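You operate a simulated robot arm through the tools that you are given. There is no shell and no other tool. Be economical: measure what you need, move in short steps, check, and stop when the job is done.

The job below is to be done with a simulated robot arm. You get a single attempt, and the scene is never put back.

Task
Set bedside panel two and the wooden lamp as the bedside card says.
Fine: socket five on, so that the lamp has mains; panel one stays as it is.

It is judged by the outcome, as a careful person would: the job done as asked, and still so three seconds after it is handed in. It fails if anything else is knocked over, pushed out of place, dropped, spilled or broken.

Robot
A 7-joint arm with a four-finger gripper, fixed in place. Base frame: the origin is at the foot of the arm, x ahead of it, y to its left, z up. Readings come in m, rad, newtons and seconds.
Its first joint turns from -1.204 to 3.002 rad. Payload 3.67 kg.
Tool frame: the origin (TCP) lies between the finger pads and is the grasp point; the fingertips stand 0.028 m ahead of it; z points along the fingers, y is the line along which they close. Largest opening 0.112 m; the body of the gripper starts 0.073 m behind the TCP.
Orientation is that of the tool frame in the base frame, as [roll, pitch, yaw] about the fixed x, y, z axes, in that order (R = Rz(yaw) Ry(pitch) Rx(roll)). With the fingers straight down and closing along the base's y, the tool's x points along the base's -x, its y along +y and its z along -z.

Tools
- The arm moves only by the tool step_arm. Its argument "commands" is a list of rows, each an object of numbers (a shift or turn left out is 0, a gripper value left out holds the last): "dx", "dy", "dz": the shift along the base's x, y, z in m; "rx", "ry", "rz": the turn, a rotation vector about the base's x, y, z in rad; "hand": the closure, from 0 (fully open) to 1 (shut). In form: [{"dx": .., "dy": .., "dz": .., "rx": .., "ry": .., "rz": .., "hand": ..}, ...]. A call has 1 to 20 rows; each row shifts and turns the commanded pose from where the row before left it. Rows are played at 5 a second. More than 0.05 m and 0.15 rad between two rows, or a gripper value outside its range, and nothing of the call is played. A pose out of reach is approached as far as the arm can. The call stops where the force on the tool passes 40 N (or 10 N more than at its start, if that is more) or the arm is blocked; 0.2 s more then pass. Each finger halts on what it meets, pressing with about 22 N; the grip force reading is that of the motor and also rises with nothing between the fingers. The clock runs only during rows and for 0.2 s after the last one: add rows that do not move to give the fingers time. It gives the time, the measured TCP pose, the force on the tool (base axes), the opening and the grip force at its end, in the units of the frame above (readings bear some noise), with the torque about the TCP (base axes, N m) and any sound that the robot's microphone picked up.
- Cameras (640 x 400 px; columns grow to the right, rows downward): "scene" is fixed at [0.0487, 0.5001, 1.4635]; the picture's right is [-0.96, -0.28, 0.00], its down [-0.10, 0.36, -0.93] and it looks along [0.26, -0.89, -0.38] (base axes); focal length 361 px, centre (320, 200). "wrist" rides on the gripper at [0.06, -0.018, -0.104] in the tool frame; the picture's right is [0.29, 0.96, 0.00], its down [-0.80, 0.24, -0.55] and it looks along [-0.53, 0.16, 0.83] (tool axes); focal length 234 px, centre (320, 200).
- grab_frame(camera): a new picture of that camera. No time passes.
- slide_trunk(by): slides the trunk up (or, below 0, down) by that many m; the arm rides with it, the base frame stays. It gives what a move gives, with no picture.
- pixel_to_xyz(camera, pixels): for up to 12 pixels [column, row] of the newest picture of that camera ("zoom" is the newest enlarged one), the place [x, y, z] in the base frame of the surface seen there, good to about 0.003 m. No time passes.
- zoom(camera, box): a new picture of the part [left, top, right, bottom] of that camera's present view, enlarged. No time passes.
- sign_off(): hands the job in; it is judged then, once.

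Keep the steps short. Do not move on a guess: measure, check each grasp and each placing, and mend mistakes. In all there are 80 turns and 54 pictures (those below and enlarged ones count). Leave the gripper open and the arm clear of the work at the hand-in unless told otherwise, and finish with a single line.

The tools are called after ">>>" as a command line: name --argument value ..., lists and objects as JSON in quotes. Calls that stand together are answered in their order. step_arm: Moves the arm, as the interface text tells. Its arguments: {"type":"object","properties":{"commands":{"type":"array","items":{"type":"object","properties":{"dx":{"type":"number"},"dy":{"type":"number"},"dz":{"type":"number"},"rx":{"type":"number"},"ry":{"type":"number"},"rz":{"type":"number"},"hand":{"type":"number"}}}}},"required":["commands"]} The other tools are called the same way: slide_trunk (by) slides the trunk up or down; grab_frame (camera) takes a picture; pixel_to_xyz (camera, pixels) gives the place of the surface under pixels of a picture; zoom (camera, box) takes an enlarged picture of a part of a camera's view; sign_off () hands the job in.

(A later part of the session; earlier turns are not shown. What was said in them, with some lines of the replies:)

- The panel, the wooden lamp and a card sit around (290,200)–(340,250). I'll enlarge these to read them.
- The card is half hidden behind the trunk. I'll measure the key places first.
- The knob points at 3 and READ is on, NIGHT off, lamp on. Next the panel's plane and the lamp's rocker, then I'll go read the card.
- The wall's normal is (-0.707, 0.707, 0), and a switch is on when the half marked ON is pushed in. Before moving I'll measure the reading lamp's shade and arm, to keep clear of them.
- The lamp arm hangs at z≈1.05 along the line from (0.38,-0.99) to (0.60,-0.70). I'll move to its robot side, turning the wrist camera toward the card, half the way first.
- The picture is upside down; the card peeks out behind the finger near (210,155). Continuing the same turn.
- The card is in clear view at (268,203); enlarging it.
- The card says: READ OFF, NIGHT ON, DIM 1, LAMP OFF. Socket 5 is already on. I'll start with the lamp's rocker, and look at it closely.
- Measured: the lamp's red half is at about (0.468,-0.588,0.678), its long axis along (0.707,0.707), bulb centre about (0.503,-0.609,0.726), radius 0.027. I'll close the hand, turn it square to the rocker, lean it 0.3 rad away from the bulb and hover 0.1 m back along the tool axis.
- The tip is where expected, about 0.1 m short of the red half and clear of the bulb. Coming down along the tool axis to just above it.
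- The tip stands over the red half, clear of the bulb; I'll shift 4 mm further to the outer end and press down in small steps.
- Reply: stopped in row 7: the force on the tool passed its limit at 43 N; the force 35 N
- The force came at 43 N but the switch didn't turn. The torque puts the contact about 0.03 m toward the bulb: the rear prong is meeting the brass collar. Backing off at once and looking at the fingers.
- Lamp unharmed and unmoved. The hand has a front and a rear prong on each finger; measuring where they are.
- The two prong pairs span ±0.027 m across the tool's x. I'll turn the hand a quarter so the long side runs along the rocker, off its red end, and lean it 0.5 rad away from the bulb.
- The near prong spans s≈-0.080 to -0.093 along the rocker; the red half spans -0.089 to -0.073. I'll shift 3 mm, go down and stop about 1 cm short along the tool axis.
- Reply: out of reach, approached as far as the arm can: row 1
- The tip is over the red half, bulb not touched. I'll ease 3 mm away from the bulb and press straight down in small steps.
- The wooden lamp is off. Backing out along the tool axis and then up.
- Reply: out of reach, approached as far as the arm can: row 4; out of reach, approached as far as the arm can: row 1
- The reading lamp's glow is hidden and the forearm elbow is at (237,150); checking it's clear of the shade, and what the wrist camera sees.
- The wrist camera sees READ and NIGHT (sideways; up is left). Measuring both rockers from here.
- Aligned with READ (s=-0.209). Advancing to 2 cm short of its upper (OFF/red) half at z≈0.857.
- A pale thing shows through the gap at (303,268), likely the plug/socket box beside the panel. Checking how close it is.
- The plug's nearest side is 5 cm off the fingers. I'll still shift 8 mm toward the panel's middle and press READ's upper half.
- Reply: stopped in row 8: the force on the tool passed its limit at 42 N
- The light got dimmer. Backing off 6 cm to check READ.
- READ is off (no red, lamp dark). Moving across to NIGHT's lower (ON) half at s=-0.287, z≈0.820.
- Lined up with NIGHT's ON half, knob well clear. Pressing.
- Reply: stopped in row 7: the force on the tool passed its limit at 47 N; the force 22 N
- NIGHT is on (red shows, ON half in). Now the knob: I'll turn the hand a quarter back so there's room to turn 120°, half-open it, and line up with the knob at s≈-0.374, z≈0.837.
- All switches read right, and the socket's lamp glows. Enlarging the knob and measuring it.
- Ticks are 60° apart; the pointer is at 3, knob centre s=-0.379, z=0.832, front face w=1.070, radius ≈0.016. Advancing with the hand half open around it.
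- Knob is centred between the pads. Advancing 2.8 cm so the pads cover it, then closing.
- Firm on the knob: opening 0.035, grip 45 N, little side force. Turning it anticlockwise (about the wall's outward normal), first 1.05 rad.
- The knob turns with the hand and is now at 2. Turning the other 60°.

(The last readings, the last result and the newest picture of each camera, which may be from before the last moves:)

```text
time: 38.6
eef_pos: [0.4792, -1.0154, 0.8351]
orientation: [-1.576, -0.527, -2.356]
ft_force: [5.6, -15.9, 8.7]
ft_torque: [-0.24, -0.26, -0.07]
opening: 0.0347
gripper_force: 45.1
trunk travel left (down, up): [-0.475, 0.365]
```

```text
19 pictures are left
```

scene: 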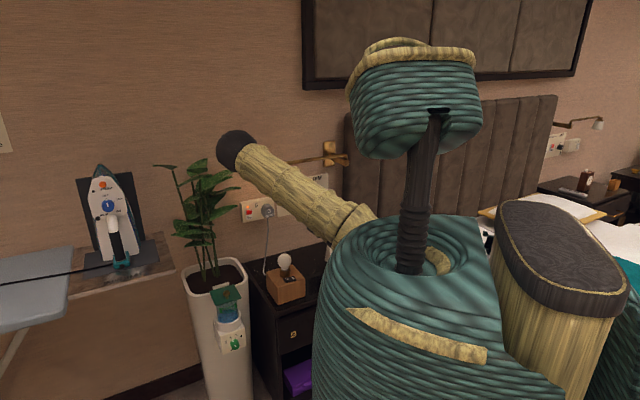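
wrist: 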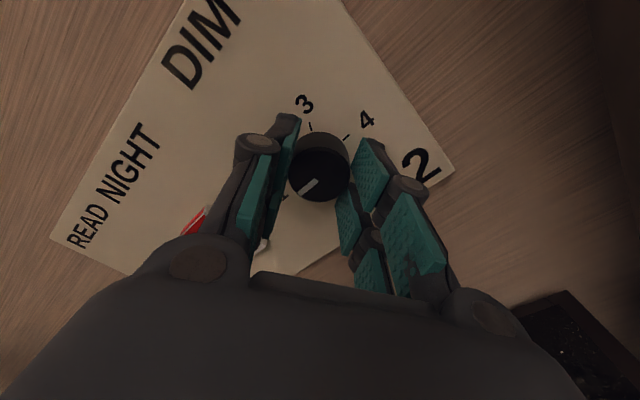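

Turned 120° in all. Opening and backing straight out to check.

>>> step_arm --commands '[{"hand": 0.5}, {}, {"dx": -0.01, "dy": 0.01}, {"dx": -0.02, "dy": 0.02}, {"dx": -0.025, "dy": 0.025}, {"dx": -0.025, "dy": 0.025}, {"dx": -0.02, "dy": 0.02}, {}]'

>>> grab_frame --camera "wrist"

>>> zoom --camera "scene" --box '[230, 150, 350, 240]'

```text
time: 40.4
eef_pos: [0.3784, -0.9143, 0.8348]
orientation: [-1.577, -0.526, -2.352]
ft_force: [0.8, 0.9, -0.5]
ft_torque: [0.02, 0.0, 0.0]
opening: 0.0559
gripper_force: 0.1
trunk travel left (down, up): [-0.475, 0.365]
```

```text
18 pictures are left
```

wrist: 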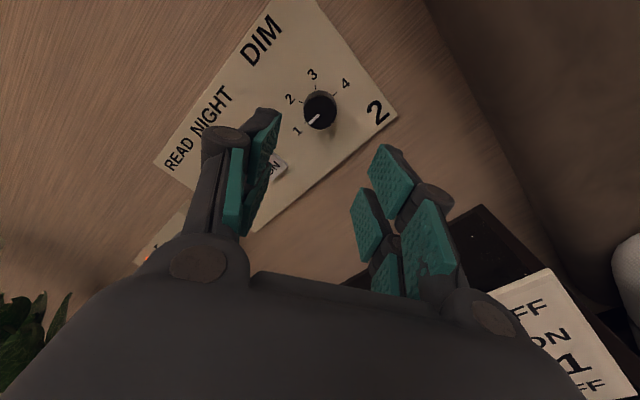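

```text
4.44 times, centred on (290, 195) of scene
```

zoom: 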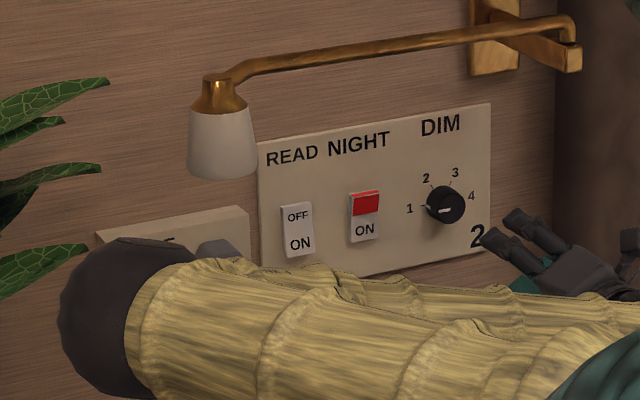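

The pointer is at 1. But the elbow has swung low on the left; checking where it is before moving away.

>>> zoom --camera "wrist" --box '[280, 70, 370, 150]'

>>> grab_frame --camera "scene"

>>> pixel_to_xyz --camera "scene" --pixels '[[243, 222], [280, 228], [320, 228], [285, 262], [243, 235], [260, 240]]'

```text
5.00 times, centred on (325, 110) of wrist
```

zoom: 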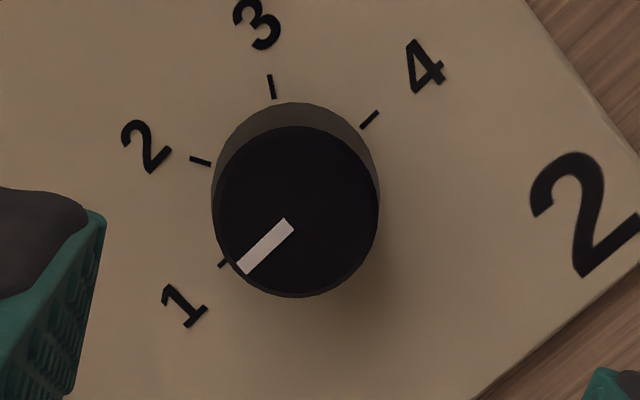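

```text
15 pictures are left
```

scene: 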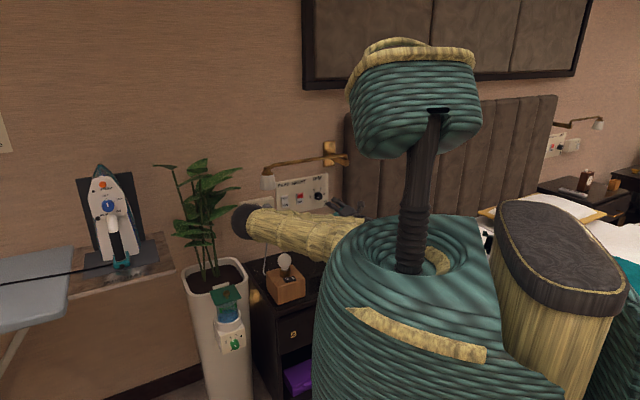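

```text
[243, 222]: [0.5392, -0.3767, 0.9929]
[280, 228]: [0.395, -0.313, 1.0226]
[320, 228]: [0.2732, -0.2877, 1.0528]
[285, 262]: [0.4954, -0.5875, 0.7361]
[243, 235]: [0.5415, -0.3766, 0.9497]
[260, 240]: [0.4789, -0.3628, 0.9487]
```

The pointer sits exactly on the 1 tick, and the elbow (z≈0.95+) is clear of the lamp. Now withdrawing the way I came, turning the hand back 30°.

>>> step_arm --commands '[{"dx": -0.01, "dy": 0.02, "dz": 0.005}, {"dx": 0.015, "dy": 0.03, "dz": 0.008, "rx": 0.0926, "ry": -0.0926}, {"dx": 0.02, "dy": 0.03, "dz": 0.008, "rx": 0.0926, "ry": -0.0926}, {"dx": 0.02, "dy": 0.03, "dz": 0.008, "rx": 0.0926, "ry": -0.0926}, {"dx": 0.02, "dy": 0.03, "dz": 0.008, "rx": 0.0926, "ry": -0.0926}, {"dx": 0.01, "dy": 0.02}, {}]'

>>> grab_frame --camera "scene"

```text
time: 42.0
eef_pos: [0.4552, -0.7534, 0.871]
orientation: [-1.575, -0.001, -2.354]
ft_force: [0.0, -0.7, 0.3]
ft_torque: [-0.02, 0.01, 0.0]
opening: 0.056
gripper_force: 0.2
trunk travel left (down, up): [-0.475, 0.365]
```

```text
14 pictures are left
```

scene: 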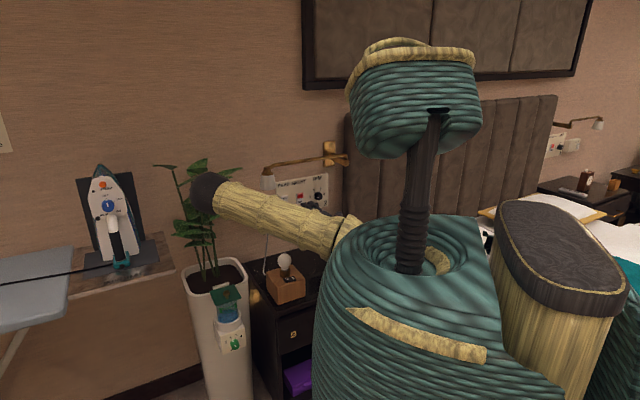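

Checking that the elbow at (208,190) is clear of the plant.

>>> pixel_to_xyz --camera "scene" --pixels '[[208, 190], [230, 205], [200, 210], [205, 230], [190, 170], [228, 182], [205, 165], [310, 203]]'

```text
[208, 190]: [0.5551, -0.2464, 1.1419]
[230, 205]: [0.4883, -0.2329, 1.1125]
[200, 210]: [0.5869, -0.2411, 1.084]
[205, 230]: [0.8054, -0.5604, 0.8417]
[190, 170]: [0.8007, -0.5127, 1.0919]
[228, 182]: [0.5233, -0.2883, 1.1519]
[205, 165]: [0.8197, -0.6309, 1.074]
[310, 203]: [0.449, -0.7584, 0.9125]
```

Clear of the plant by 0.3 m. Finishing the withdrawal: back and up, hand tilting to point down, fully open.

>>> step_arm --commands '[{"dx": -0.012, "dy": 0.02, "dz": 0.008, "hand": 0.5}, {"dx": -0.012, "dy": 0.025, "dz": 0.01, "rx": 0.101, "ry": 0.101}, {"dy": 0.025, "dz": 0.015, "rx": 0.101, "ry": 0.101}, {"dy": 0.025, "dz": 0.015, "rx": 0.101, "ry": 0.101}, {"dy": 0.025, "dz": 0.015, "rx": 0.101, "ry": 0.101}, {"dy": 0.025, "dz": 0.015, "rx": 0.101, "ry": 0.101}, {"dy": 0.02, "dz": 0.015, "rx": 0.101, "ry": 0.101}, {"dy": 0.02, "dz": 0.015, "rx": 0.101, "ry": 0.101}, {"dy": 0.02, "dz": 0.015, "rx": 0.101, "ry": 0.101}, {"dy": 0.02, "dz": 0.015, "rx": 0.101, "ry": 0.101}, {"dy": 0.02, "dz": 0.015, "rx": 0.101, "ry": 0.101}, {"dz": 0.015, "rx": 0.101, "ry": 0.101}, {"hand": 0}, {}, {}]'

>>> grab_frame --camera "scene"

>>> zoom --camera "scene" --box '[225, 150, 355, 300]'

```text
time: 45.4
eef_pos: [0.4277, -0.5422, 1.0216]
orientation: [3.096, 0.04, -2.403]
ft_force: [0.5, 0.0, 0.0]
ft_torque: [0.0, 0.02, 0.01]
opening: 0.1119
gripper_force: 0.0
out of reach, approached as far as the arm can: row 4, 5
trunk travel left (down, up): [-0.475, 0.365]
stopped in row 15: the arm was blocked; the commanded pose is now the measured one
```

```text
13 pictures are left
```

scene: 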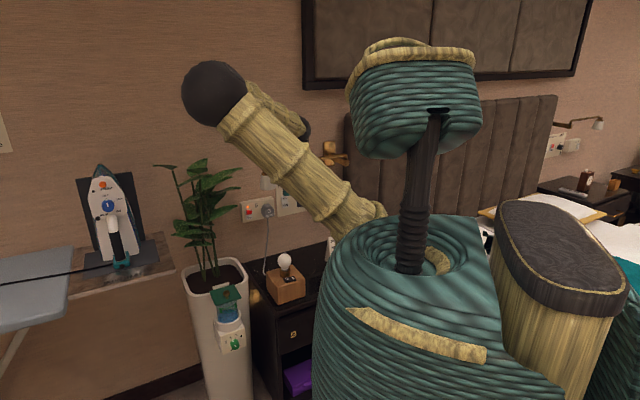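

```text
2.67 times, centred on (290, 225) of scene
```

zoom: 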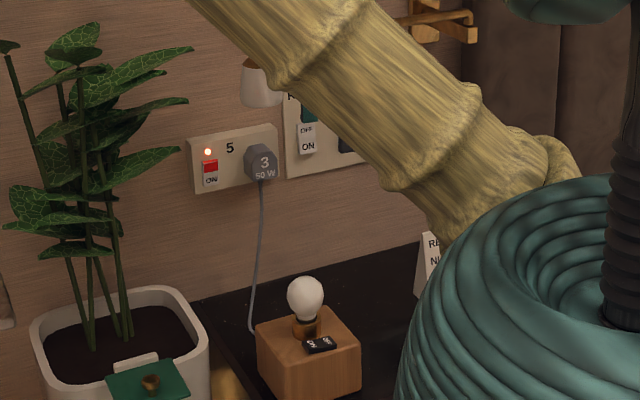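

The last row was reported blocked though forces are nil; likely a joint limit. Checking nothing touches the reading lamp, with the wrist camera and a few points.

>>> pixel_to_xyz --camera "scene" --pixels '[[305, 125], [290, 115], [267, 180], [335, 155], [310, 190]]'

>>> grab_frame --camera "wrist"

```text
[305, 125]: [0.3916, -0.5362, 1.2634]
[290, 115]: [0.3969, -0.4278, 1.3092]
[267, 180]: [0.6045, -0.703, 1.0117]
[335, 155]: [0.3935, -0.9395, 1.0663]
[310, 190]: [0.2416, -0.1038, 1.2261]
```

```text
11 pictures are left
```

wrist: 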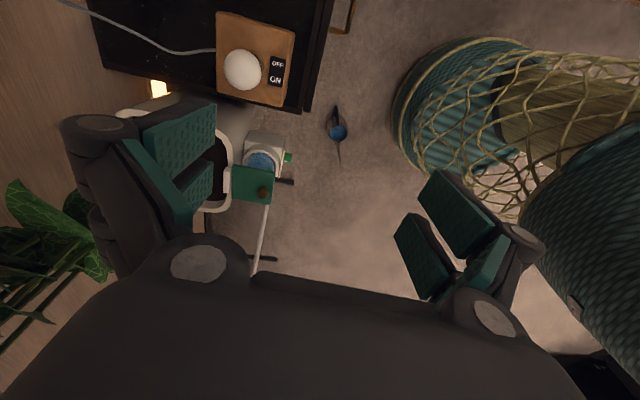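

Reading lamp is where it was, wooden lamp reads OFF, the night light glows, nothing touched. A small move upward and ahead to free the arm from its limit.

>>> step_arm --commands '[{"dx": 0.015, "dy": 0.005, "dz": 0.02}, {"dx": 0.015, "dy": 0.005, "dz": 0.02}, {}]'

>>> zoom --camera "scene" --box '[230, 150, 350, 240]'

```text
time: 46.2
eef_pos: [0.4517, -0.5389, 1.0529]
orientation: [3.074, 0.061, -2.424]
ft_force: [-0.2, 0.2, 0.2]
ft_torque: [0.02, 0.0, 0.02]
opening: 0.1118
gripper_force: 0.0
trunk travel left (down, up): [-0.475, 0.365]
```

```text
4.44 times, centred on (290, 195) of scene
```

zoom: 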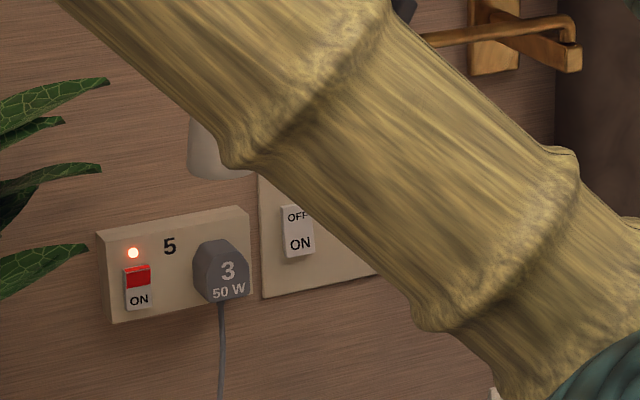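

Everything matches the card: READ is off, NIGHT on, DIM at 1 and the lamp off. Socket 5 is on, and the open hand is clear of the work. Handing in.

>>> sign_off

```text
The job is handed in.
```

Panel two now has READ off, NIGHT on and DIM at 1, and the wooden lamp is off, as the card says; socket five was already on and I left it on, and I did not touch panel one.
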